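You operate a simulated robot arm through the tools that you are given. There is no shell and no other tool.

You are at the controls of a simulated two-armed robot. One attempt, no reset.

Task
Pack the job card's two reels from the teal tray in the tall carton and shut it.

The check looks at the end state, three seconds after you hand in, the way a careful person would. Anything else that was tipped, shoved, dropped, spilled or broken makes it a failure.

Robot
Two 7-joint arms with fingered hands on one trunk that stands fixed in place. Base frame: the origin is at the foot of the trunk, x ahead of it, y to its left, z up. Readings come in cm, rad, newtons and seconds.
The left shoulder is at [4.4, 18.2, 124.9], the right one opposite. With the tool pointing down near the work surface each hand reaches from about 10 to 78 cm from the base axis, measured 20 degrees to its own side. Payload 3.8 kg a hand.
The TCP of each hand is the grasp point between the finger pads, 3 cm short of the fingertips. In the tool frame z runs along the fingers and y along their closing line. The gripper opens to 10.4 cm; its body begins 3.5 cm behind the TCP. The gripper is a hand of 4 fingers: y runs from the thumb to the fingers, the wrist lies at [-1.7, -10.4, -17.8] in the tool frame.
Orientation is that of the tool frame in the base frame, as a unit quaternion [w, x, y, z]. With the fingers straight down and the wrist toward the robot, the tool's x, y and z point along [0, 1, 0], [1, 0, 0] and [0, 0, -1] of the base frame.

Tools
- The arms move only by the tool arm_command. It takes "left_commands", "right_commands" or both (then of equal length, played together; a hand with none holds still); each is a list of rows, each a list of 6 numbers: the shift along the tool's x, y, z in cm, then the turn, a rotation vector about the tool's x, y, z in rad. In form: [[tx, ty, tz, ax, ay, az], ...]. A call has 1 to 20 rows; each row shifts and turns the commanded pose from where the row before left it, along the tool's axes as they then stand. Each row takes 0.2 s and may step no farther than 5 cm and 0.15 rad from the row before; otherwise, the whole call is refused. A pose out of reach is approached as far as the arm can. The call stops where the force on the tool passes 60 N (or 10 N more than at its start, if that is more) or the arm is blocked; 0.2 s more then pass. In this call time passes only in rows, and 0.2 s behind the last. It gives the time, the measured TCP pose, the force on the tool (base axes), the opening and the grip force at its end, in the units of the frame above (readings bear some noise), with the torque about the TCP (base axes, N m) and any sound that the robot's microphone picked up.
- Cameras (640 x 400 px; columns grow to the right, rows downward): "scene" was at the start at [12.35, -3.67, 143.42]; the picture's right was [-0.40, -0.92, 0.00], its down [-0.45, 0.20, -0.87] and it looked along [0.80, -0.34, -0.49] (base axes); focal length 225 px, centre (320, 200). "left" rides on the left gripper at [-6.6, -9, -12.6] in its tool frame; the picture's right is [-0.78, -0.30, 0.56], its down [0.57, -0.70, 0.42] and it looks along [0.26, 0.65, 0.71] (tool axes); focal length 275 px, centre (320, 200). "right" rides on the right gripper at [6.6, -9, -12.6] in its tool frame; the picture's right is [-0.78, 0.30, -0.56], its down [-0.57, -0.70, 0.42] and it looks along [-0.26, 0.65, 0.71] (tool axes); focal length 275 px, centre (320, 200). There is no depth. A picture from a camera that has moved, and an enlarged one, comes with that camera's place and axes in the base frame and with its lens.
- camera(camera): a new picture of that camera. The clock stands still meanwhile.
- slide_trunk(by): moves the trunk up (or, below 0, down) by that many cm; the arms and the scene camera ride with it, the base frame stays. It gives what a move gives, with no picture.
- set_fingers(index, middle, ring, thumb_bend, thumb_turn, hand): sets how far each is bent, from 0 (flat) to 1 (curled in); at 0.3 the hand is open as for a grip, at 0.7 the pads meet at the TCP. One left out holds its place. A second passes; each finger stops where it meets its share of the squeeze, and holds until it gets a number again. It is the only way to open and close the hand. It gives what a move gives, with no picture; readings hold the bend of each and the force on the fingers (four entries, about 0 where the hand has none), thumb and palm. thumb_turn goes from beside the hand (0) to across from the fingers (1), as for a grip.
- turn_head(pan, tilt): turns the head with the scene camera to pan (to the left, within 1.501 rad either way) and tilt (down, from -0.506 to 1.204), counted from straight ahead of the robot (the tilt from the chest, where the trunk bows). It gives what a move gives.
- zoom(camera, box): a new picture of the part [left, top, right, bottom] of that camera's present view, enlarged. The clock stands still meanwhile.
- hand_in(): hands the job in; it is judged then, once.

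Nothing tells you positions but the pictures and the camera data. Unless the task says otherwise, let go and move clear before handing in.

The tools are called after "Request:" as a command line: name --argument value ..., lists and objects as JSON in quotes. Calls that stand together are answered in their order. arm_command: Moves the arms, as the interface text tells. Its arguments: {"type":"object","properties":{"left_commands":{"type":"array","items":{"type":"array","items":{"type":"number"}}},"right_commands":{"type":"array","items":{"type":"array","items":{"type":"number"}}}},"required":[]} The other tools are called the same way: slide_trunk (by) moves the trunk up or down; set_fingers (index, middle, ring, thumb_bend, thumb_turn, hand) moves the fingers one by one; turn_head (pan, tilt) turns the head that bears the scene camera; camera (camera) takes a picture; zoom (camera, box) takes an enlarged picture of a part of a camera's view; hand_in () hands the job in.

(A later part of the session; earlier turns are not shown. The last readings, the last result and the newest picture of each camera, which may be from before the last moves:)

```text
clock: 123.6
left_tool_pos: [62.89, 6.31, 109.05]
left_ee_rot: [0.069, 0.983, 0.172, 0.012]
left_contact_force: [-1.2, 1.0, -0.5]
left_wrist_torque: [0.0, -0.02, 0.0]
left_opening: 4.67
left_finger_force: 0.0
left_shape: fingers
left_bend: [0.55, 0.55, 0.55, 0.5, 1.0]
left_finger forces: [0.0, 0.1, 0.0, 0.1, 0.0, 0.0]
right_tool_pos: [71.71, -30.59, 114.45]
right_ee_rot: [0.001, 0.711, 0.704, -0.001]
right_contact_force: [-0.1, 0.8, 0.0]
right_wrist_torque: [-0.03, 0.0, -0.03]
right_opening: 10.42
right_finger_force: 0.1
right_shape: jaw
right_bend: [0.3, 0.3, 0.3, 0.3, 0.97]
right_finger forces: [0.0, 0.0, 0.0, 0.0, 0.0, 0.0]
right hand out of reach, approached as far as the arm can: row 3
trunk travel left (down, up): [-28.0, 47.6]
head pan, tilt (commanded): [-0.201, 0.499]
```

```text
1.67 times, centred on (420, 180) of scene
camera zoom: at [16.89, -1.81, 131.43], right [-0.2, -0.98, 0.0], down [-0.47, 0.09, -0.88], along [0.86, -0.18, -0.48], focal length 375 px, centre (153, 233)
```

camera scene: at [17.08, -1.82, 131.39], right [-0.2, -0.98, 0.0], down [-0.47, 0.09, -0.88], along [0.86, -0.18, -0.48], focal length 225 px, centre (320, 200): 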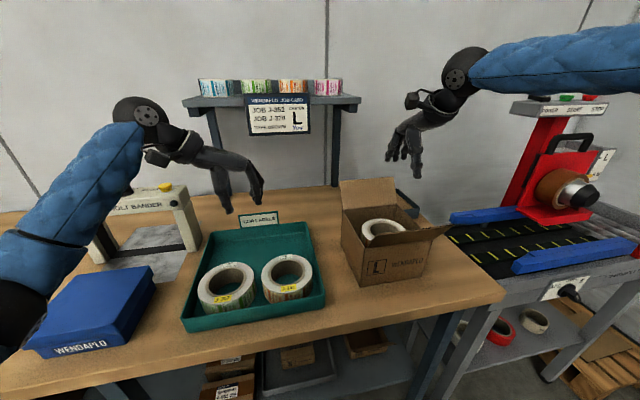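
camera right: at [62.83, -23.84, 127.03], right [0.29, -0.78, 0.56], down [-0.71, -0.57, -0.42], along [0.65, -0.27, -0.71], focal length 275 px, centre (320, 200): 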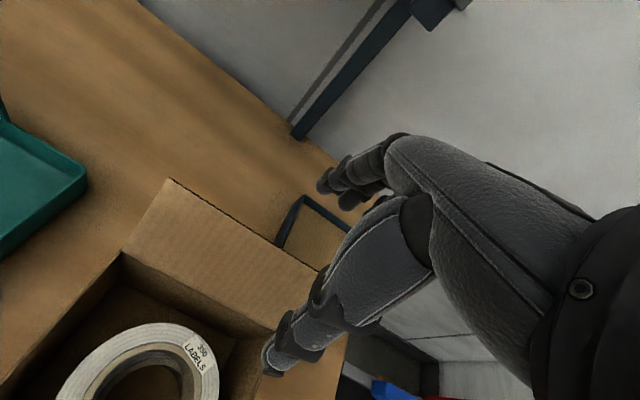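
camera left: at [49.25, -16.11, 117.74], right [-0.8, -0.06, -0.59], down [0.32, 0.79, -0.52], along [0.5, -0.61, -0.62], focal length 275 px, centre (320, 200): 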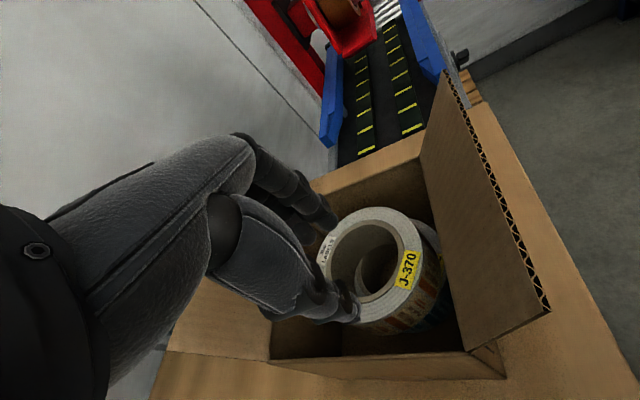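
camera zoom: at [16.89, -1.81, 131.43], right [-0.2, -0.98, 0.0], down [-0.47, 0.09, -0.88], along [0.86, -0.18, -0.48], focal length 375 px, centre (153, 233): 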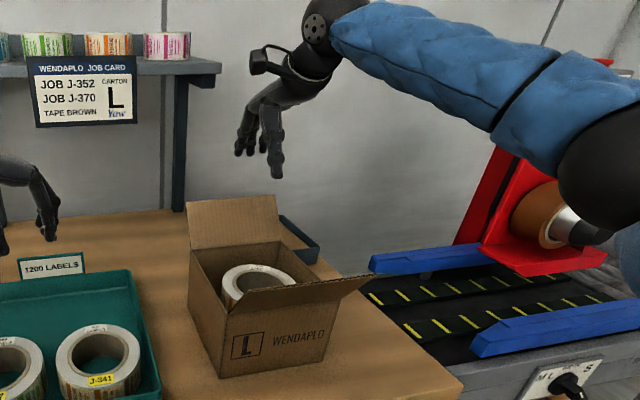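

The fingers are past the back flap's edge. I'll open them slightly more and lower the trunk 10 cm so they drop straight down behind the flap without losing reach.

Request:
set_fingers --hand "right" --index 0.22 --middle 0.22 --ring 0.22 --thumb_bend 0.3

Request:
slide_trunk --by -7

Request:
camera --camera "right"

Request:
zoom --camera "scene" --box '[300, 60, 500, 300]'

Request:
camera --camera "left"

```text
clock: 124.6
left_tool_pos: [62.97, 6.22, 109.13]
left_ee_rot: [0.067, 0.983, 0.172, 0.013]
left_contact_force: [-0.4, 0.4, 0.1]
left_wrist_torque: [0.0, 0.02, 0.0]
left_opening: 4.65
left_finger_force: 0.1
left_shape: fingers
left_bend: [0.55, 0.55, 0.55, 0.5, 1.0]
left_finger forces: [0.0, 0.0, 0.0, 0.0, 0.0, 0.1]
right_tool_pos: [71.83, -30.59, 114.52]
right_ee_rot: [0.002, 0.709, 0.705, 0.001]
right_contact_force: [0.7, 0.7, 1.1]
right_wrist_torque: [-0.02, -0.03, 0.01]
right_opening: 11.59
right_finger_force: 0.0
right_shape: fingers
right_bend: [0.22, 0.22, 0.22, 0.3, 0.97]
right_finger forces: [0.0, 0.0, 0.0, 0.1, 0.0, 0.0]
trunk travel left (down, up): [-28.0, 47.6]
head pan, tilt (commanded): [-0.201, 0.499]
```

```text
clock: 125.7
left_tool_pos: [62.44, 6.25, 102.14]
left_ee_rot: [0.069, 0.983, 0.171, 0.013]
left_contact_force: [0.8, -0.6, 0.0]
left_wrist_torque: [-0.03, 0.01, 0.0]
left_opening: 4.69
left_finger_force: 0.0
left_shape: fingers
left_bend: [0.55, 0.55, 0.55, 0.5, 1.0]
left_finger forces: [0.1, 0.1, 0.0, 0.0, 0.0, 0.0]
right_tool_pos: [71.52, -30.35, 107.41]
right_ee_rot: [0.0, 0.71, 0.704, 0.001]
right_contact_force: [1.4, 0.1, 0.0]
right_wrist_torque: [0.01, -0.03, 0.0]
right_opening: 11.58
right_finger_force: 0.1
right_shape: fingers
right_bend: [0.22, 0.22, 0.22, 0.3, 0.97]
right_finger forces: [0.0, 0.2, 0.0, 0.0, 0.0, 0.0]
trunk travel left (down, up): [-21.0, 54.6]
head pan, tilt (commanded): [-0.201, 0.499]
```

```text
taken
camera right: at [62.63, -23.66, 120.01], right [0.29, -0.78, 0.56], down [-0.71, -0.57, -0.43], along [0.65, -0.27, -0.71], focal length 275 px, centre (320, 200)
```

right: 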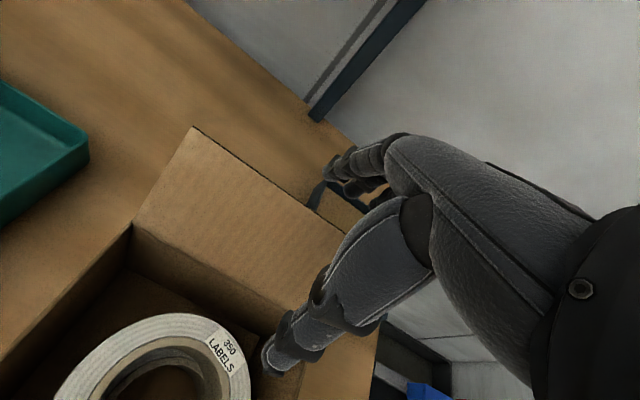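

```text
1.67 times, centred on (400, 180) of scene
camera zoom: at [20.1, -1.88, 124.26], right [-0.2, -0.98, 0.0], down [-0.47, 0.1, -0.88], along [0.86, -0.17, -0.48], focal length 375 px, centre (187, 233)
```

zoom: 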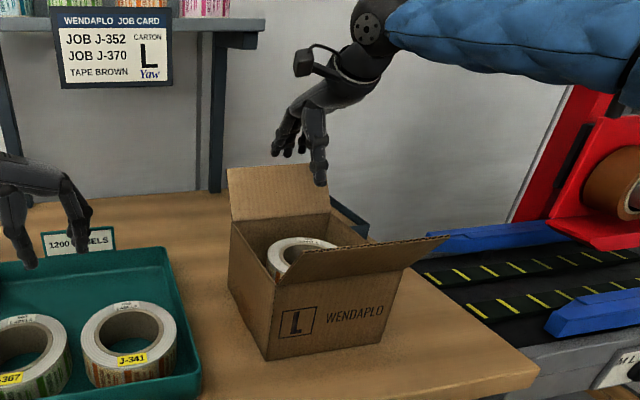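

```text
taken
camera left: at [52.63, 14.04, 113.29], right [-0.8, -0.06, -0.6], down [0.32, 0.79, -0.52], along [0.5, -0.61, -0.62], focal length 275 px, centre (320, 200)
```

left: 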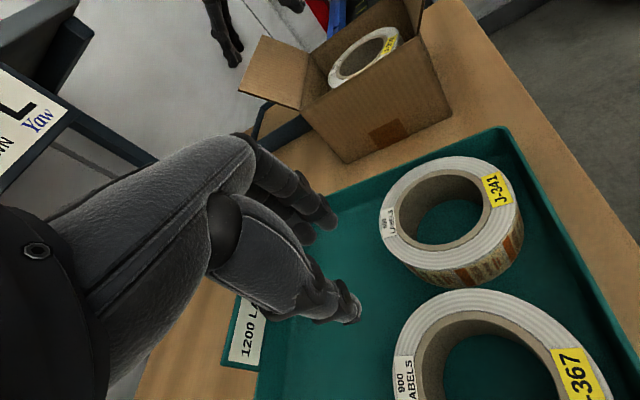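

The fingers are clear behind the flap. I'll lower another 3.5 cm so they overlap the flap's outer face.

Request:
slide_trunk --by -3.5

Request:
camera --camera "left"

Request:
zoom --camera "left" --box '[180, 0, 460, 180]'

Request:
camera --camera "right"

```text
clock: 126.5
left_tool_pos: [62.38, 6.24, 98.71]
left_ee_rot: [0.068, 0.983, 0.171, 0.014]
left_contact_force: [-0.3, -0.3, 0.3]
left_wrist_torque: [0.01, 0.0, 0.0]
left_opening: 4.69
left_finger_force: 0.0
left_shape: fingers
left_bend: [0.55, 0.55, 0.55, 0.5, 1.0]
left_finger forces: [0.0, 0.1, 0.1, 0.1, 0.0, 0.0]
right_tool_pos: [71.72, -30.38, 103.91]
right_ee_rot: [0.0, 0.71, 0.704, 0.0]
right_contact_force: [-0.4, -0.3, 0.6]
right_wrist_torque: [0.0, -0.03, -0.02]
right_opening: 11.59
right_finger_force: 0.0
right_shape: fingers
right_bend: [0.22, 0.22, 0.22, 0.3, 0.97]
right_finger forces: [0.1, 0.0, 0.0, 0.0, 0.0, 0.0]
trunk travel left (down, up): [-17.5, 58.1]
head pan, tilt (commanded): [-0.201, 0.499]
```

```text
taken
camera left: at [52.63, 14.03, 109.8], right [-0.8, -0.06, -0.59], down [0.32, 0.79, -0.52], along [0.5, -0.61, -0.62], focal length 275 px, centre (320, 200)
```

left: 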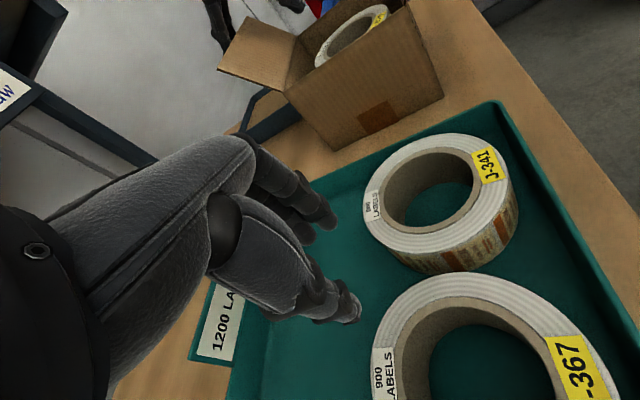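

```text
2.22 times, centred on (320, 90) of left
camera zoom: at [52.63, 14.03, 109.8], right [-0.8, -0.06, -0.59], down [0.32, 0.79, -0.52], along [0.5, -0.61, -0.62], focal length 612 px, centre (320, 444)
```

zoom: 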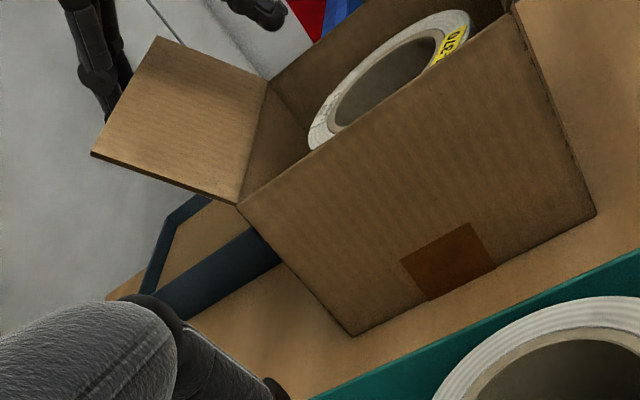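

```text
taken
camera right: at [62.65, -23.67, 116.5], right [0.29, -0.78, 0.56], down [-0.71, -0.57, -0.43], along [0.65, -0.27, -0.71], focal length 275 px, centre (320, 200)
```

right: 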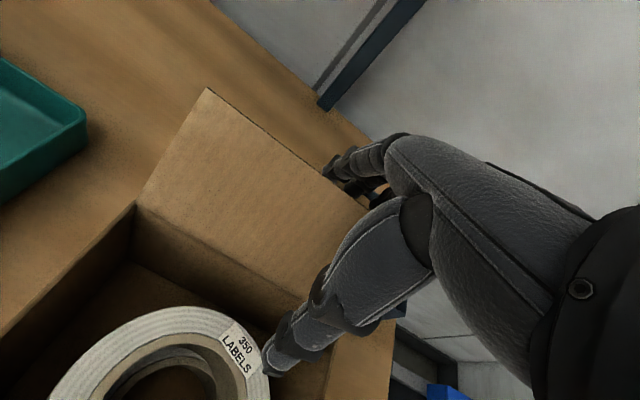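

The fingers are behind the flap now. I'll pull gently toward the robot and watch the force and the flap.

Request:
arm_command --right_commands '[[0, -1.5, 0, 0, 0, 0], [0, -1.5, 0, 0, 0, 0], [0, -1.5, 0, 0, 0, 0], [0, -1.5, 0, 0, 0, 0]]'

Request:
zoom --camera "left" --box '[180, 0, 460, 180]'

Request:
camera --camera "right"

```text
clock: 127.5
left_tool_pos: [62.59, 6.16, 98.6]
left_ee_rot: [0.068, 0.983, 0.172, 0.012]
left_contact_force: [0.5, -0.1, 0.3]
left_wrist_torque: [-0.01, -0.03, -0.01]
left_opening: 4.71
left_finger_force: 0.0
left_shape: fingers
left_bend: [0.55, 0.55, 0.55, 0.5, 1.0]
left_finger forces: [0.0, 0.1, 0.0, 0.0, 0.0, 0.0]
right_tool_pos: [65.64, -30.32, 103.79]
right_ee_rot: [0.0, 0.709, 0.705, 0.0]
right_contact_force: [0.6, 0.2, 0.2]
right_wrist_torque: [0.0, 0.01, 0.01]
right_opening: 11.59
right_finger_force: 0.0
right_shape: fingers
right_bend: [0.22, 0.22, 0.22, 0.3, 0.97]
right_finger forces: [0.1, 0.0, 0.1, 0.0, 0.0, 0.1]
trunk travel left (down, up): [-17.5, 58.1]
head pan, tilt (commanded): [-0.201, 0.499]
```

```text
2.22 times, centred on (320, 90) of left
camera zoom: at [52.69, 14.03, 109.72], right [-0.8, -0.06, -0.59], down [0.32, 0.79, -0.52], along [0.5, -0.61, -0.62], focal length 612 px, centre (320, 444)
```

zoom: 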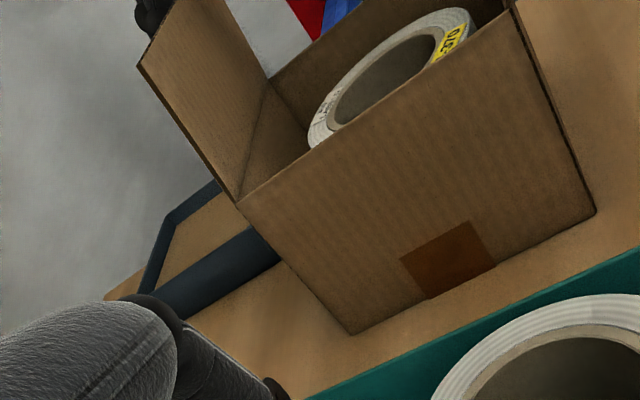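

```text
taken
camera right: at [56.73, -23.6, 116.37], right [0.29, -0.78, 0.56], down [-0.71, -0.57, -0.42], along [0.65, -0.27, -0.71], focal length 275 px, centre (320, 200)
```

right: 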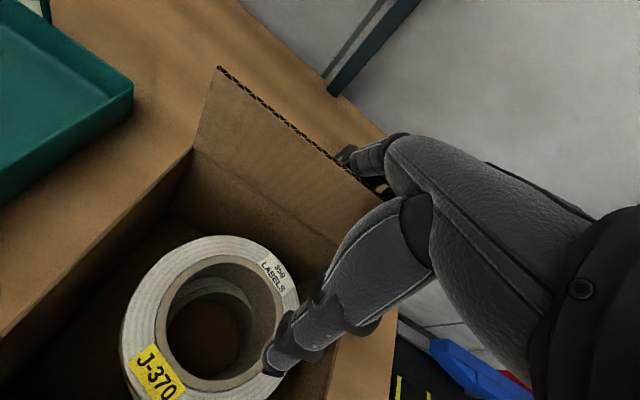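

The flap follows with almost no force and stays where it's put. I'll tuck the thumb in a bit and keep pulling so the flap leans inward.

Request:
set_fingers --hand "right" --thumb_bend 0.5

Request:
arm_command --right_commands '[[0, -1.5, 0, 0, 0, 0], [0, -1.5, 0, 0, 0, 0], [0, -1.5, 0, 0, 0, 0], [0, -1.2, 0, 0, 0, 0]]'

Request:
zoom --camera "left" --box '[180, 0, 460, 180]'

Request:
camera --camera "right"

Request:
zoom --camera "scene" --box '[300, 60, 500, 300]'

```text
clock: 128.5
left_tool_pos: [62.57, 6.21, 98.58]
left_ee_rot: [0.067, 0.983, 0.172, 0.013]
left_contact_force: [0.0, -1.6, -1.0]
left_wrist_torque: [-0.01, 0.0, 0.0]
left_opening: 4.68
left_finger_force: 0.0
left_shape: fingers
left_bend: [0.55, 0.55, 0.55, 0.5, 1.0]
left_finger forces: [0.0, 0.0, 0.0, 0.0, 0.1, 0.1]
right_tool_pos: [65.73, -30.34, 103.77]
right_ee_rot: [0.0, 0.71, 0.705, 0.001]
right_contact_force: [0.4, 1.1, 0.4]
right_wrist_torque: [0.02, -0.02, 0.02]
right_opening: 9.14
right_finger_force: 0.1
right_shape: fingers
right_bend: [0.22, 0.22, 0.22, 0.5, 0.97]
right_finger forces: [0.0, 0.1, 0.1, 0.1, 0.0, 0.0]
trunk travel left (down, up): [-17.5, 58.1]
head pan, tilt (commanded): [-0.201, 0.499]
```

```text
clock: 129.5
left_tool_pos: [62.62, 6.22, 98.57]
left_ee_rot: [0.068, 0.983, 0.172, 0.013]
left_contact_force: [0.2, -0.7, 0.9]
left_wrist_torque: [0.0, 0.03, 0.0]
left_opening: 4.68
left_finger_force: 0.1
left_shape: fingers
left_bend: [0.55, 0.55, 0.55, 0.5, 1.0]
left_finger forces: [0.0, 0.0, 0.0, 0.0, 0.1, 0.1]
right_tool_pos: [60.05, -30.28, 103.88]
right_ee_rot: [0.001, 0.71, 0.705, 0.0]
right_contact_force: [0.1, -0.5, 0.0]
right_wrist_torque: [-0.01, -0.02, 0.0]
right_opening: 9.11
right_finger_force: 0.0
right_shape: fingers
right_bend: [0.22, 0.22, 0.22, 0.5, 0.97]
right_finger forces: [0.1, 0.1, 0.0, 0.0, 0.0, 0.1]
trunk travel left (down, up): [-17.5, 58.1]
head pan, tilt (commanded): [-0.201, 0.499]
```

```text
2.22 times, centred on (320, 90) of left
camera zoom: at [52.73, 14.02, 109.7], right [-0.8, -0.06, -0.59], down [0.32, 0.79, -0.52], along [0.5, -0.61, -0.62], focal length 612 px, centre (320, 444)
```

zoom: 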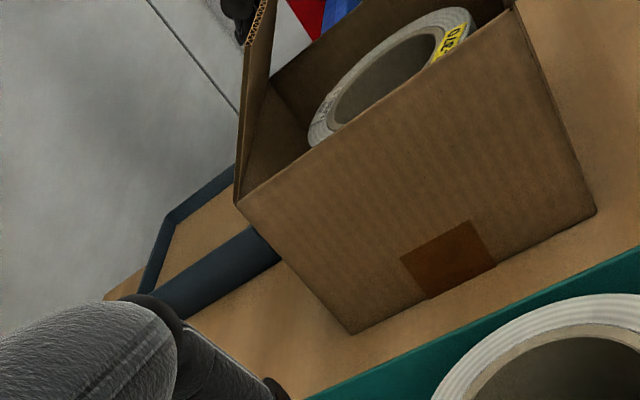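

```text
taken
camera right: at [51.01, -23.55, 116.43], right [0.29, -0.78, 0.56], down [-0.71, -0.57, -0.42], along [0.65, -0.27, -0.71], focal length 275 px, centre (320, 200)
```

right: 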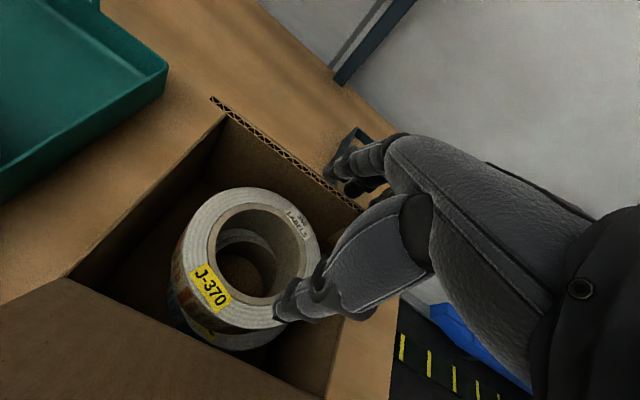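

```text
1.67 times, centred on (400, 180) of scene
camera zoom: at [22.03, -1.89, 120.58], right [-0.2, -0.98, 0.0], down [-0.47, 0.1, -0.88], along [0.86, -0.17, -0.48], focal length 375 px, centre (187, 233)
```

zoom: 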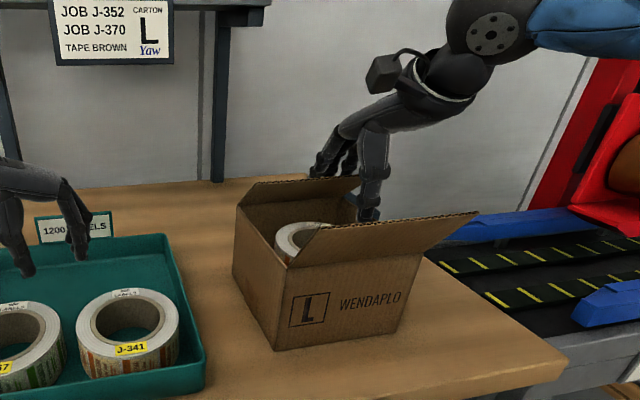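

The back flap is leaning inward now. I'll press it down by lowering the fingertips 3 cm.

Request:
arm_command --right_commands '[[0, -0.5, 1, 0, 0, 0], [0, 0, 1, 0, 0, 0], [0, 0, 1, 0, 0, 0]]'

Request:
camera --camera "right"

Request:
zoom --camera "left" --box '[180, 0, 460, 180]'

Request:
zoom --camera "scene" --box '[300, 60, 500, 300]'

```text
clock: 130.3
left_tool_pos: [62.62, 6.34, 98.58]
left_ee_rot: [0.069, 0.983, 0.172, 0.012]
left_contact_force: [-0.1, -0.8, 0.0]
left_wrist_torque: [-0.05, 0.0, -0.04]
left_opening: 4.67
left_finger_force: 0.1
left_shape: fingers
left_bend: [0.55, 0.55, 0.55, 0.5, 1.0]
left_finger forces: [0.0, 0.1, 0.0, 0.0, 0.0, 0.0]
right_tool_pos: [59.48, -30.18, 100.86]
right_ee_rot: [0.0, 0.709, 0.705, 0.0]
right_contact_force: [0.3, 0.7, 1.2]
right_wrist_torque: [0.0, -0.01, -0.01]
right_opening: 9.13
right_finger_force: 0.0
right_shape: fingers
right_bend: [0.22, 0.22, 0.22, 0.5, 0.97]
right_finger forces: [0.0, 0.1, 0.0, 0.1, 0.0, 0.1]
trunk travel left (down, up): [-17.5, 58.1]
head pan, tilt (commanded): [-0.201, 0.499]
```

```text
taken
camera right: at [50.49, -23.55, 113.38], right [0.29, -0.78, 0.56], down [-0.71, -0.57, -0.42], along [0.65, -0.27, -0.71], focal length 275 px, centre (320, 200)
```

right: 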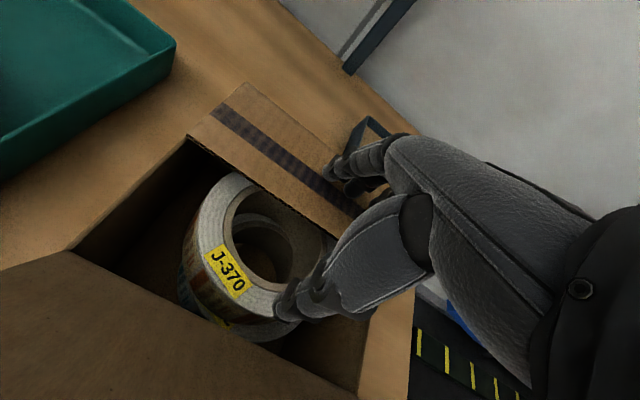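

```text
2.22 times, centred on (320, 90) of left
camera zoom: at [52.75, 14.02, 109.68], right [-0.8, -0.06, -0.59], down [0.32, 0.79, -0.52], along [0.5, -0.61, -0.62], focal length 612 px, centre (320, 444)
```

zoom: 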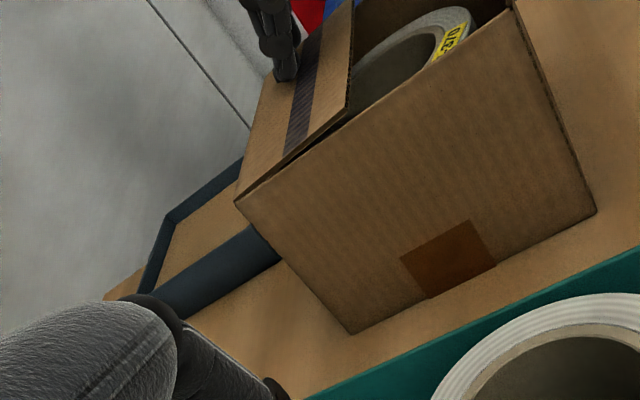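

```text
1.67 times, centred on (400, 180) of scene
camera zoom: at [22.05, -1.89, 120.57], right [-0.2, -0.98, 0.0], down [-0.47, 0.1, -0.88], along [0.86, -0.17, -0.48], focal length 375 px, centre (187, 233)
```

zoom: 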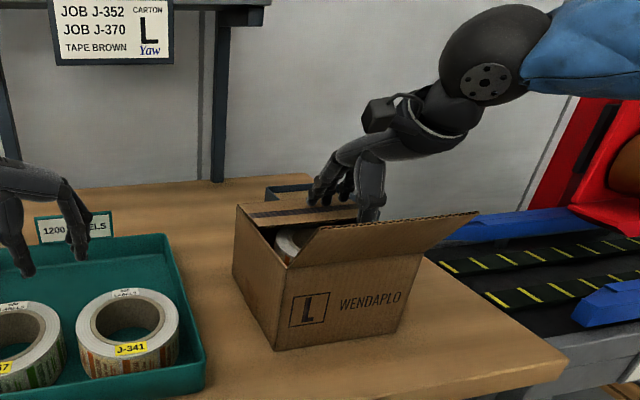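

The back flap is almost flat, and I notice a dark strip on its outer face. I'll zoom in on that before going on.

Request:
zoom --camera "right" --box '[160, 70, 400, 260]'

Request:
zoom --camera "scene" --box '[330, 150, 460, 250]'

```text
2.11 times, centred on (280, 165) of right
camera zoom: at [50.49, -23.55, 113.38], right [0.29, -0.78, 0.56], down [-0.71, -0.57, -0.42], along [0.65, -0.27, -0.71], focal length 580 px, centre (404, 274)
```

zoom: 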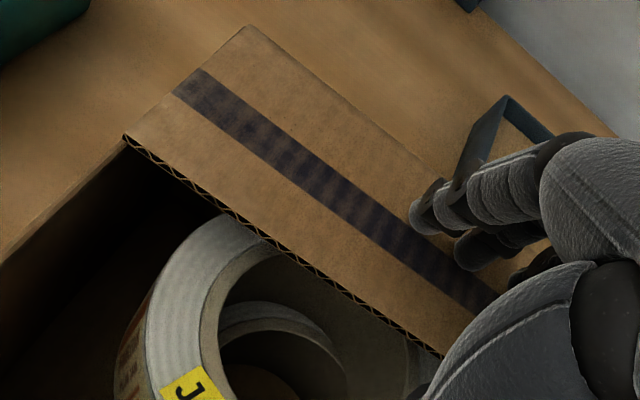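

```text
4.00 times, centred on (395, 200) of scene
camera zoom: at [22.05, -1.89, 120.57], right [-0.2, -0.98, 0.0], down [-0.47, 0.1, -0.88], along [0.86, -0.17, -0.48], focal length 900 px, centre (20, 200)
```

zoom: 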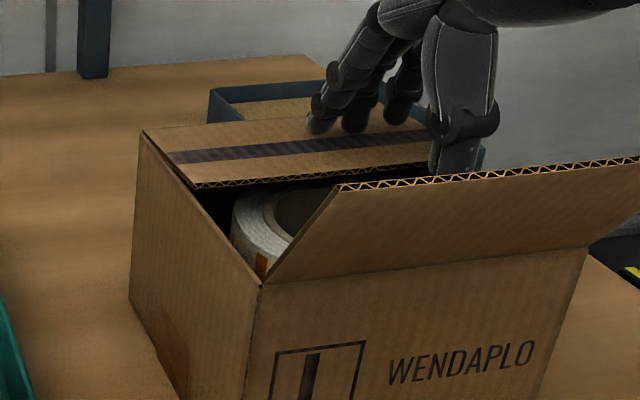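

It's only a printed dark band across the flap. I'll press a little further to bring the back flap level.

Request:
arm_command --right_commands '[[0, 0, 0.4, 0, 0, 0], [0, 0, 0.4, 0, 0, 0]]'

Request:
zoom --camera "left" --box '[180, 0, 460, 180]'

Request:
zoom --camera "scene" --box '[330, 150, 460, 250]'

```text
clock: 130.9
left_tool_pos: [62.49, 6.26, 98.61]
left_ee_rot: [0.069, 0.983, 0.172, 0.014]
left_contact_force: [-0.1, -0.4, 1.5]
left_wrist_torque: [-0.01, 0.0, -0.01]
left_opening: 4.68
left_finger_force: 0.1
left_shape: fingers
left_bend: [0.55, 0.55, 0.55, 0.5, 1.0]
left_finger forces: [0.0, 0.0, 0.1, 0.1, 0.0, 0.0]
right_tool_pos: [59.34, -30.22, 100.33]
right_ee_rot: [0.003, 0.71, 0.705, 0.003]
right_contact_force: [-4.6, -2.3, 14.5]
right_wrist_torque: [-0.22, -0.95, -0.2]
right_opening: 9.12
right_finger_force: 6.9
right_shape: fingers
right_bend: [0.22, 0.23, 0.22, 0.5, 0.97]
right_finger forces: [0.1, 13.8, 0.0, 0.0, 0.0, 0.0]
trunk travel left (down, up): [-17.5, 58.1]
head pan, tilt (commanded): [-0.201, 0.499]
```

```text
2.22 times, centred on (320, 90) of left
camera zoom: at [52.56, 14.04, 109.82], right [-0.8, -0.06, -0.6], down [0.32, 0.79, -0.52], along [0.5, -0.61, -0.62], focal length 612 px, centre (320, 444)
```

zoom: 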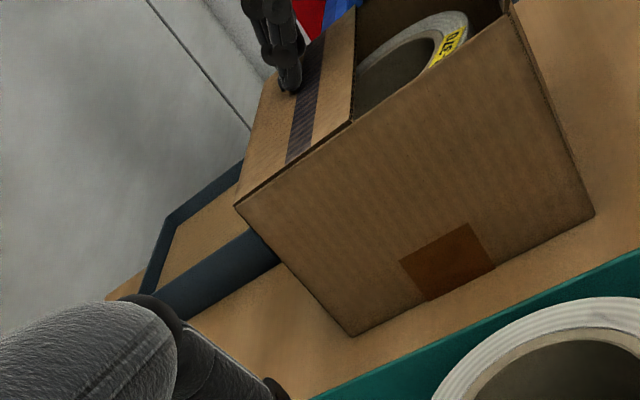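

```text
4.00 times, centred on (395, 200) of scene
camera zoom: at [21.83, -1.86, 120.65], right [-0.2, -0.98, 0.0], down [-0.47, 0.1, -0.88], along [0.86, -0.17, -0.48], focal length 900 px, centre (20, 200)
```

zoom: 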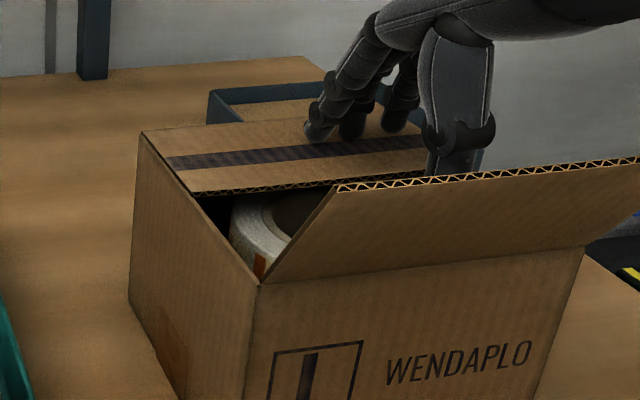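

The back flap is level with the rim and at its stop. I'll raise the right hand clear, then bring it around in front of the carton with its fingers closed.

Request:
arm_command --right_commands '[[0, 0, -2, 0, 0, 0], [0, 0, -3, 0, 0, 0], [0, 0, -3, 0, 0, 0], [0, 0, -3, 0, 0, 0], [0, 0, -3, 0, 0, 0]]'

Request:
camera --camera "right"

Request:
zoom --camera "scene" --box '[310, 90, 490, 270]'

```text
clock: 132.1
left_tool_pos: [62.5, 6.22, 98.56]
left_ee_rot: [0.067, 0.983, 0.172, 0.013]
left_contact_force: [0.3, 0.2, 0.1]
left_wrist_torque: [-0.01, -0.02, 0.02]
left_opening: 4.68
left_finger_force: 0.0
left_shape: fingers
left_bend: [0.55, 0.55, 0.55, 0.5, 1.0]
left_finger forces: [0.1, 0.0, 0.0, 0.1, 0.1, 0.1]
right_tool_pos: [59.49, -30.25, 114.02]
right_ee_rot: [0.0, 0.71, 0.705, 0.0]
right_contact_force: [-0.4, 0.1, -0.4]
right_wrist_torque: [0.01, -0.02, 0.01]
right_opening: 9.13
right_finger_force: 0.1
right_shape: fingers
right_bend: [0.22, 0.22, 0.22, 0.5, 0.97]
right_finger forces: [0.0, 0.0, 0.1, 0.0, 0.1, 0.0]
trunk travel left (down, up): [-17.5, 58.1]
head pan, tilt (commanded): [-0.201, 0.499]
```

```text
taken
camera right: at [50.52, -23.57, 126.68], right [0.29, -0.78, 0.56], down [-0.71, -0.57, -0.42], along [0.65, -0.27, -0.71], focal length 275 px, centre (320, 200)
```

right: 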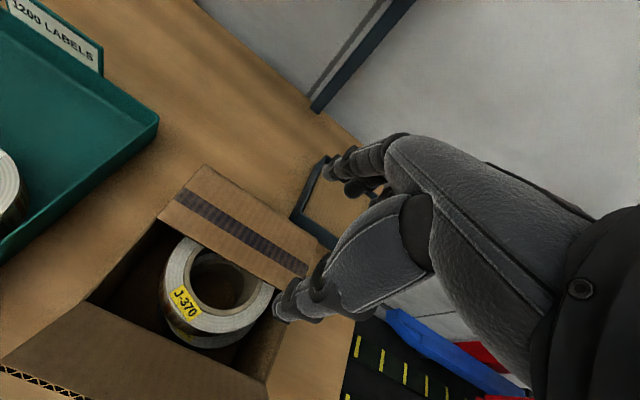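

```text
2.22 times, centred on (400, 180) of scene
camera zoom: at [22.02, -1.87, 120.58], right [-0.2, -0.98, 0.0], down [-0.47, 0.1, -0.88], along [0.86, -0.17, -0.48], focal length 500 px, centre (142, 244)
```

zoom: 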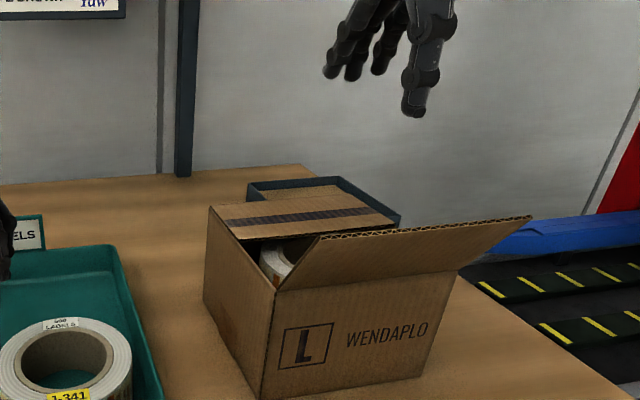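

The back flap stays shut. Now I'll close the right fingers and move the hand back in front of the carton.

Request:
set_fingers --hand "right" --index 0.65 --middle 0.65 --ring 0.65 --thumb_bend 0.65

Request:
arm_command --right_commands '[[0.3, -4, 0, 0, 0, 0], [0.3, -4, 0, 0, 0, 0], [0.3, -4, 0, 0, 0, 0], [0.3, -4, 0, 0, 0, 0], [0.3, -3.5, 0, 0, 0, 0]]'

Request:
camera --camera "scene"

Request:
camera --camera "right"

```text
clock: 133.1
left_tool_pos: [62.68, 6.19, 98.57]
left_ee_rot: [0.067, 0.983, 0.171, 0.012]
left_contact_force: [0.4, 0.3, 0.1]
left_wrist_torque: [0.01, 0.0, 0.05]
left_opening: 4.68
left_finger_force: 0.1
left_shape: fingers
left_bend: [0.55, 0.55, 0.55, 0.5, 1.0]
left_finger forces: [0.0, 0.0, 0.0, 0.0, 0.1, 0.0]
right_tool_pos: [59.61, -30.2, 113.96]
right_ee_rot: [0.001, 0.709, 0.705, -0.001]
right_contact_force: [0.3, -0.2, 0.4]
right_wrist_torque: [-0.02, 0.01, 0.0]
right_opening: 1.58
right_finger_force: 0.2
right_shape: fingers
right_bend: [0.65, 0.65, 0.65, 0.65, 0.97]
right_finger forces: [0.0, 0.1, 0.1, 0.0, 0.0, 0.0]
trunk travel left (down, up): [-17.5, 58.1]
head pan, tilt (commanded): [-0.201, 0.499]
```

```text
clock: 134.3
left_tool_pos: [62.61, 6.11, 98.63]
left_ee_rot: [0.067, 0.983, 0.172, 0.013]
left_contact_force: [-0.5, 0.3, 0.1]
left_wrist_torque: [-0.01, 0.0, 0.0]
left_opening: 4.68
left_finger_force: 0.0
left_shape: fingers
left_bend: [0.55, 0.55, 0.55, 0.5, 1.0]
left_finger forces: [0.1, 0.1, 0.0, 0.1, 0.0, 0.1]
right_tool_pos: [40.03, -28.48, 114.04]
right_ee_rot: [0.0, 0.71, 0.704, 0.001]
right_contact_force: [0.0, -0.7, -0.6]
right_wrist_torque: [0.01, 0.0, 0.0]
right_opening: 1.57
right_finger_force: 0.1
right_shape: fingers
right_bend: [0.65, 0.65, 0.65, 0.65, 0.97]
right_finger forces: [0.0, 0.0, 0.0, 0.0, 0.0, 0.1]
trunk travel left (down, up): [-17.5, 58.1]
head pan, tilt (commanded): [-0.201, 0.499]
```

```text
taken
camera scene: at [21.99, -1.89, 120.59], right [-0.2, -0.98, 0.0], down [-0.47, 0.1, -0.88], along [0.86, -0.17, -0.48], focal length 225 px, centre (320, 200)
```

scene: 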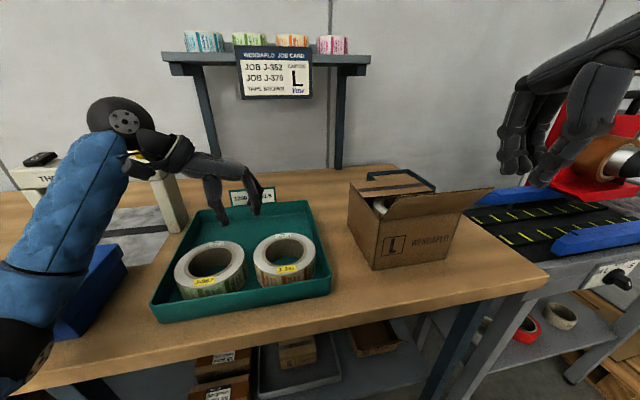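

```text
taken
camera right: at [30.99, -21.8, 126.56], right [0.29, -0.78, 0.56], down [-0.71, -0.57, -0.42], along [0.65, -0.27, -0.71], focal length 275 px, centre (320, 200)
```

right: 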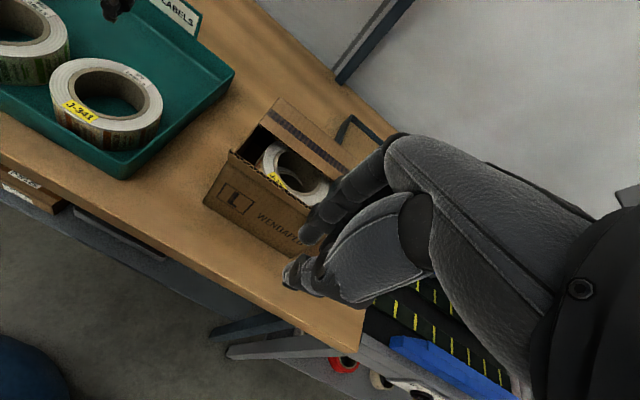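

I'll lower the right hand in front of the front flap.

Request:
arm_command --right_commands '[[0, 0, 4, 0, 0, 0], [0, 0, 4, 0, 0, 0], [0, 0, 3, 0, 0, 0]]'

Request:
camera --camera "right"

Request:
camera --camera "scene"

Request:
zoom --camera "left" --box '[180, 0, 500, 180]'

```text
clock: 135.1
left_tool_pos: [62.56, 6.26, 98.46]
left_ee_rot: [0.068, 0.983, 0.171, 0.013]
left_contact_force: [-0.3, -0.3, -0.5]
left_wrist_torque: [0.04, 0.01, 0.0]
left_opening: 4.67
left_finger_force: 0.0
left_shape: fingers
left_bend: [0.55, 0.55, 0.55, 0.5, 1.0]
left_finger forces: [0.0, 0.0, 0.0, 0.1, 0.0, 0.0]
right_tool_pos: [40.13, -28.65, 102.82]
right_ee_rot: [-0.001, 0.709, 0.705, 0.0]
right_contact_force: [0.5, -0.8, 0.0]
right_wrist_torque: [0.0, 0.02, 0.01]
right_opening: 1.53
right_finger_force: 0.0
right_shape: fingers
right_bend: [0.65, 0.65, 0.65, 0.65, 0.97]
right_finger forces: [0.0, 0.0, 0.0, 0.0, 0.1, 0.0]
trunk travel left (down, up): [-17.5, 58.1]
head pan, tilt (commanded): [-0.201, 0.499]
```

```text
taken
camera right: at [31.13, -22.01, 115.42], right [0.29, -0.78, 0.56], down [-0.71, -0.57, -0.43], along [0.65, -0.27, -0.71], focal length 275 px, centre (320, 200)
```

right: 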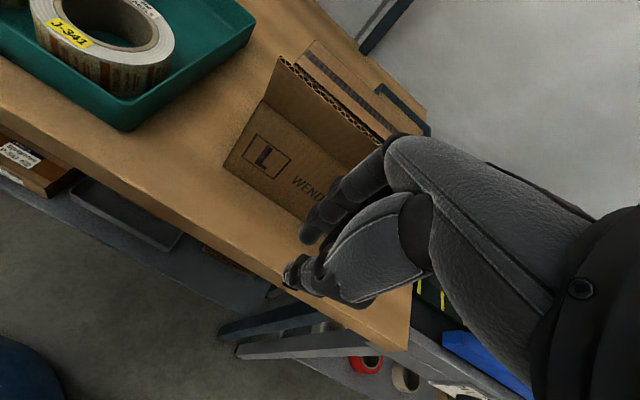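

```text
taken
camera scene: at [22.05, -1.91, 120.57], right [-0.2, -0.98, 0.0], down [-0.47, 0.1, -0.88], along [0.86, -0.17, -0.48], focal length 225 px, centre (320, 200)
```

scene: 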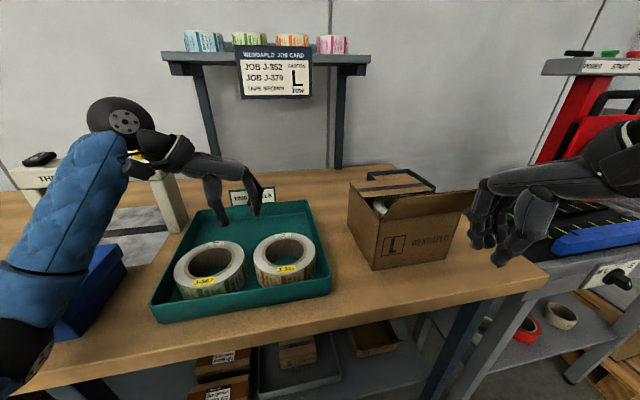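

```text
2.00 times, centred on (340, 90) of left
camera zoom: at [52.75, 14.0, 109.68], right [-0.8, -0.06, -0.59], down [0.32, 0.79, -0.52], along [0.5, -0.61, -0.62], focal length 551 px, centre (280, 420)
```

zoom: 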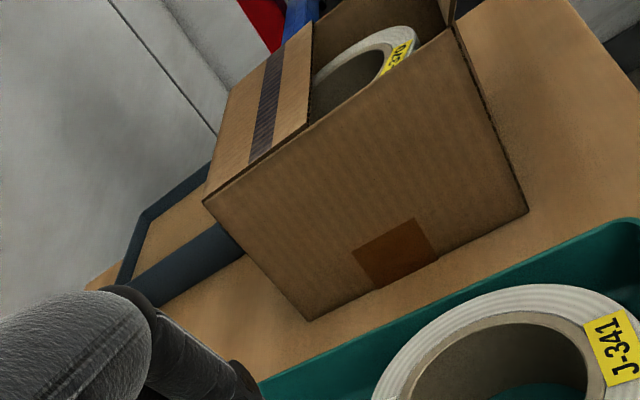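

The hand is in front of the front flap. I'll push forward gently in small steps.

Request:
arm_command --right_commands '[[0, 2, 0, 0, 0, 0], [0, 2, 0, 0, 0, 0], [0, 1.5, 0, 0, 0, 0], [0, 1.5, 0, 0, 0, 0]]'

Request:
camera --camera "right"

Request:
zoom --camera "scene" --box '[320, 130, 540, 290]'

```text
clock: 136.1
left_tool_pos: [62.63, 6.27, 98.47]
left_ee_rot: [0.068, 0.983, 0.172, 0.013]
left_contact_force: [0.2, 0.7, 0.0]
left_wrist_torque: [0.03, 0.01, 0.02]
left_opening: 4.69
left_finger_force: 0.2
left_shape: fingers
left_bend: [0.55, 0.55, 0.55, 0.5, 1.0]
left_finger forces: [0.0, 0.0, 0.0, 0.0, 0.0, 0.1]
right_tool_pos: [47.1, -28.61, 102.94]
right_ee_rot: [0.0, 0.709, 0.705, -0.001]
right_contact_force: [-0.5, 0.0, 0.5]
right_wrist_torque: [-0.01, 0.02, 0.0]
right_opening: 1.53
right_finger_force: 0.1
right_shape: fingers
right_bend: [0.65, 0.65, 0.65, 0.65, 0.97]
right_finger forces: [0.0, 0.0, 0.1, 0.1, 0.0, 0.1]
trunk travel left (down, up): [-17.5, 58.1]
head pan, tilt (commanded): [-0.201, 0.499]
```

```text
taken
camera right: at [38.21, -21.9, 115.57], right [0.29, -0.78, 0.56], down [-0.71, -0.57, -0.42], along [0.65, -0.27, -0.71], focal length 275 px, centre (320, 200)
```

right: 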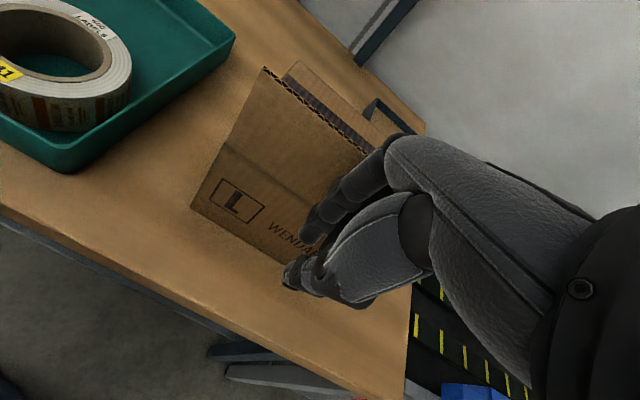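

```text
2.50 times, centred on (430, 210) of scene
camera zoom: at [22.06, -1.88, 120.57], right [-0.2, -0.98, 0.0], down [-0.47, 0.1, -0.88], along [0.86, -0.17, -0.48], focal length 562 px, centre (45, 175)
```

zoom: 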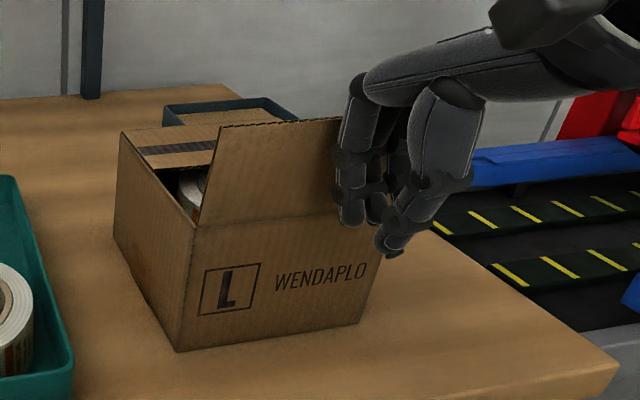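

The front flap is already upright. I'll keep pushing forward with a slight lift so it tips inward.

Request:
arm_command --right_commands '[[0, 1.5, -0.3, 0, 0, 0], [0, 1.5, -0.3, 0, 0, 0], [0, 1.5, -0.2, 0, 0, 0]]'

Request:
zoom --camera "scene" --box '[320, 130, 540, 290]'

Request:
zoom --camera "left" --box '[180, 0, 500, 180]'

Request:
camera --camera "right"

```text
clock: 136.9
left_tool_pos: [62.58, 6.3, 98.53]
left_ee_rot: [0.068, 0.983, 0.172, 0.012]
left_contact_force: [-0.7, -0.5, 0.4]
left_wrist_torque: [0.03, 0.02, 0.04]
left_opening: 4.66
left_finger_force: 0.0
left_shape: fingers
left_bend: [0.55, 0.55, 0.55, 0.5, 1.0]
left_finger forces: [0.0, 0.0, 0.0, 0.1, 0.1, 0.0]
right_tool_pos: [51.53, -28.59, 103.79]
right_ee_rot: [0.0, 0.709, 0.705, -0.001]
right_contact_force: [-0.9, 0.1, -0.2]
right_wrist_torque: [-0.01, 0.02, 0.01]
right_opening: 1.55
right_finger_force: 0.0
right_shape: fingers
right_bend: [0.65, 0.65, 0.65, 0.65, 0.97]
right_finger forces: [0.0, 0.0, 0.0, 0.0, 0.0, 0.1]
trunk travel left (down, up): [-17.5, 58.1]
head pan, tilt (commanded): [-0.201, 0.499]
```

```text
2.50 times, centred on (430, 210) of scene
camera zoom: at [22.07, -1.89, 120.57], right [-0.2, -0.98, 0.0], down [-0.47, 0.1, -0.88], along [0.86, -0.17, -0.48], focal length 562 px, centre (45, 175)
```

zoom: 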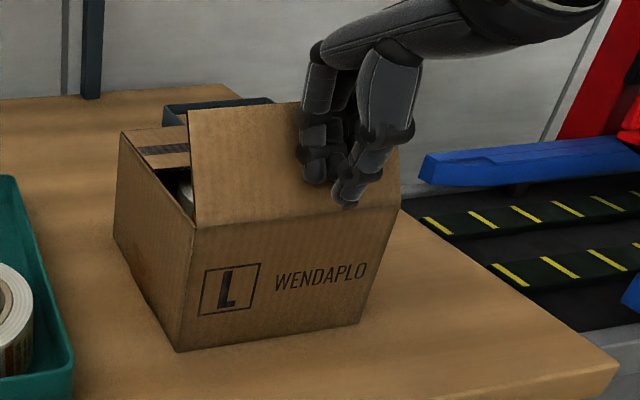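

```text
2.00 times, centred on (340, 90) of left
camera zoom: at [52.77, 14.02, 109.67], right [-0.8, -0.06, -0.59], down [0.32, 0.79, -0.52], along [0.5, -0.61, -0.62], focal length 551 px, centre (280, 420)
```

zoom: 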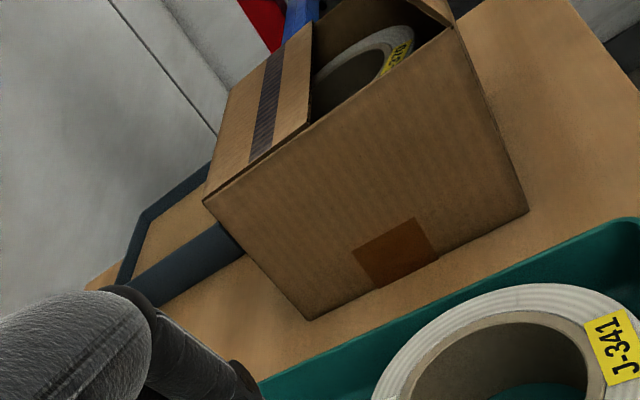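

```text
taken
camera right: at [42.62, -21.94, 116.38], right [0.29, -0.78, 0.56], down [-0.71, -0.57, -0.42], along [0.65, -0.27, -0.71], focal length 275 px, centre (320, 200)
```

right: 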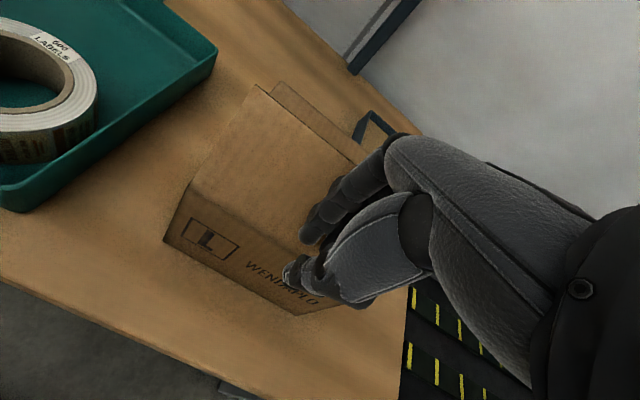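

The flap is past upright and leaning in. I'll continue forward, then press it down.

Request:
arm_command --right_commands '[[0, 1.5, -0.2, 0, 0, 0], [0, 1.5, 0, 0, 0, 0], [0, 1.5, 0, 0, 0, 0]]'

Request:
zoom --camera "scene" --box '[320, 130, 540, 290]'

Request:
zoom --camera "left" --box '[180, 0, 500, 180]'

Request:
camera --camera "right"

```text
clock: 137.7
left_tool_pos: [62.64, 6.33, 98.5]
left_ee_rot: [0.068, 0.983, 0.171, 0.012]
left_contact_force: [0.0, 0.4, 0.0]
left_wrist_torque: [0.0, 0.01, 0.0]
left_opening: 4.69
left_finger_force: 0.2
left_shape: fingers
left_bend: [0.55, 0.55, 0.55, 0.5, 1.0]
left_finger forces: [0.1, 0.0, 0.0, 0.0, 0.1, 0.0]
right_tool_pos: [55.91, -28.77, 104.08]
right_ee_rot: [-0.001, 0.709, 0.705, 0.0]
right_contact_force: [0.8, -0.5, 0.1]
right_wrist_torque: [0.03, 0.01, 0.01]
right_opening: 1.54
right_finger_force: 0.0
right_shape: fingers
right_bend: [0.65, 0.65, 0.65, 0.65, 0.97]
right_finger forces: [0.1, 0.1, 0.1, 0.1, 0.0, 0.0]
trunk travel left (down, up): [-17.5, 58.1]
head pan, tilt (commanded): [-0.201, 0.499]
```

```text
2.50 times, centred on (430, 210) of scene
camera zoom: at [22.07, -1.89, 120.57], right [-0.2, -0.98, 0.0], down [-0.47, 0.1, -0.88], along [0.86, -0.17, -0.48], focal length 562 px, centre (45, 175)
```

zoom: 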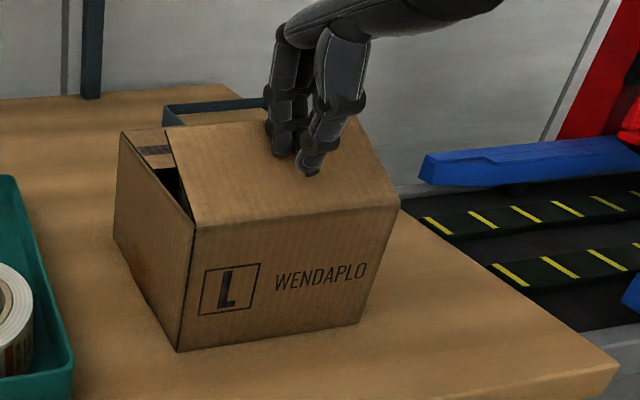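

```text
2.00 times, centred on (340, 90) of left
camera zoom: at [52.77, 14.02, 109.67], right [-0.8, -0.06, -0.59], down [0.32, 0.79, -0.52], along [0.5, -0.61, -0.62], focal length 551 px, centre (280, 420)
```

zoom: 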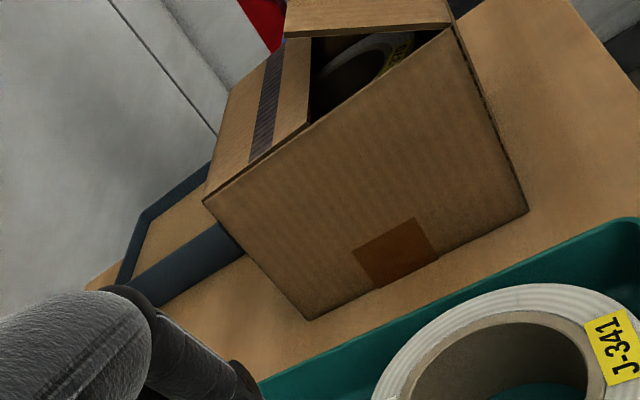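

```text
taken
camera right: at [46.95, -22.0, 116.53], right [0.29, -0.78, 0.56], down [-0.71, -0.57, -0.42], along [0.65, -0.27, -0.71], focal length 275 px, centre (320, 200)
```

right: 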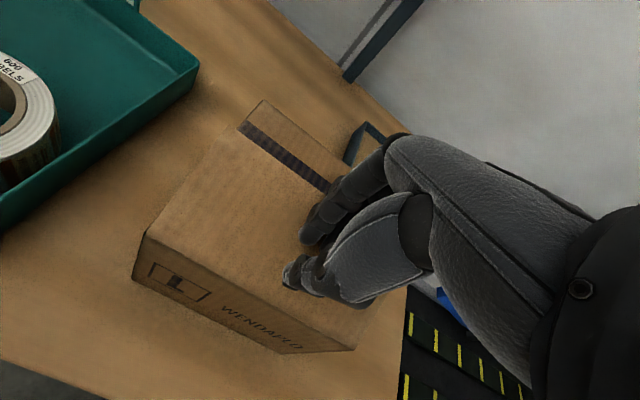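

The front flap is longer than I thought and will overlap the back flap's dark band. I'll move slightly further in and press down in small steps.

Request:
arm_command --right_commands '[[0, 1.5, 0, 0, 0, 0], [0, 1, 0.8, 0, 0, 0], [0, 0, 1, 0, 0, 0], [0, 0, 0.8, 0, 0, 0]]'

Request:
zoom --camera "scene" --box '[320, 130, 540, 290]'

Request:
zoom --camera "left" --box '[180, 0, 500, 180]'

Request:
camera --camera "right"

```text
clock: 138.7
left_tool_pos: [62.64, 6.23, 98.49]
left_ee_rot: [0.068, 0.983, 0.172, 0.013]
left_contact_force: [0.8, -0.5, 0.4]
left_wrist_torque: [0.02, 0.01, -0.01]
left_opening: 4.67
left_finger_force: 0.1
left_shape: fingers
left_bend: [0.55, 0.55, 0.55, 0.5, 1.0]
left_finger forces: [0.0, 0.0, 0.0, 0.0, 0.0, 0.1]
right_tool_pos: [58.48, -28.7, 101.47]
right_ee_rot: [0.0, 0.71, 0.704, 0.001]
right_contact_force: [0.3, 0.1, 0.1]
right_wrist_torque: [0.0, -0.01, -0.01]
right_opening: 1.52
right_finger_force: 0.1
right_shape: fingers
right_bend: [0.65, 0.65, 0.65, 0.65, 0.97]
right_finger forces: [0.1, 0.0, 0.0, 0.1, 0.1, 0.0]
trunk travel left (down, up): [-17.5, 58.1]
head pan, tilt (commanded): [-0.201, 0.499]
```

```text
2.50 times, centred on (430, 210) of scene
camera zoom: at [22.05, -1.89, 120.57], right [-0.2, -0.98, 0.0], down [-0.47, 0.1, -0.88], along [0.86, -0.17, -0.48], focal length 562 px, centre (45, 175)
```

zoom: 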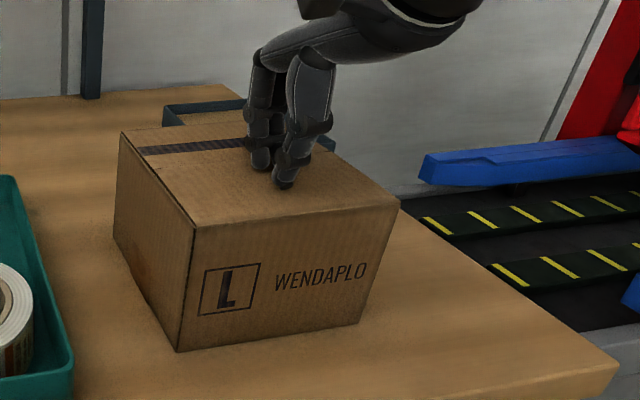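

```text
2.00 times, centred on (340, 90) of left
camera zoom: at [52.75, 14.02, 109.68], right [-0.8, -0.06, -0.59], down [0.32, 0.79, -0.52], along [0.5, -0.61, -0.62], focal length 551 px, centre (280, 420)
```

zoom: 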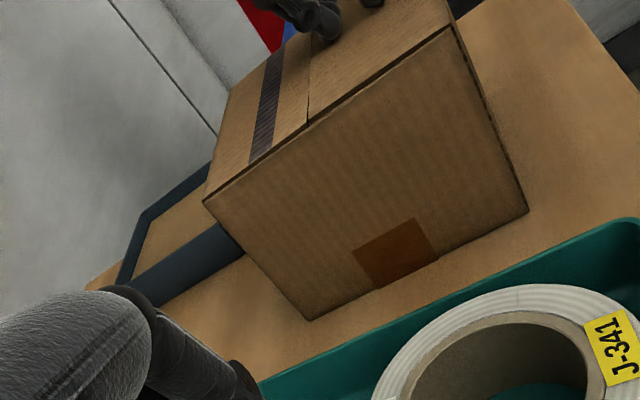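

```text
taken
camera right: at [49.46, -22.09, 114.0], right [0.29, -0.78, 0.56], down [-0.71, -0.57, -0.42], along [0.65, -0.27, -0.71], focal length 275 px, centre (320, 200)
```

right: 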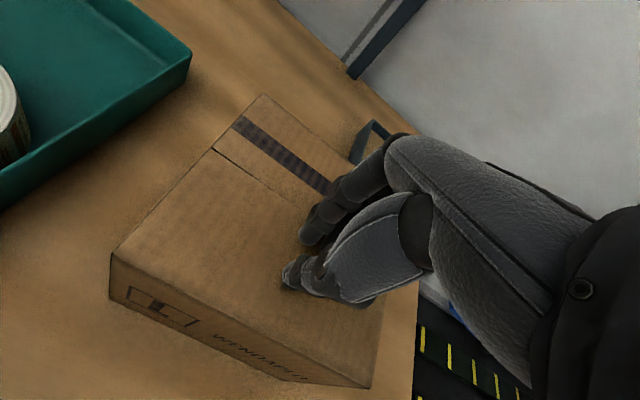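

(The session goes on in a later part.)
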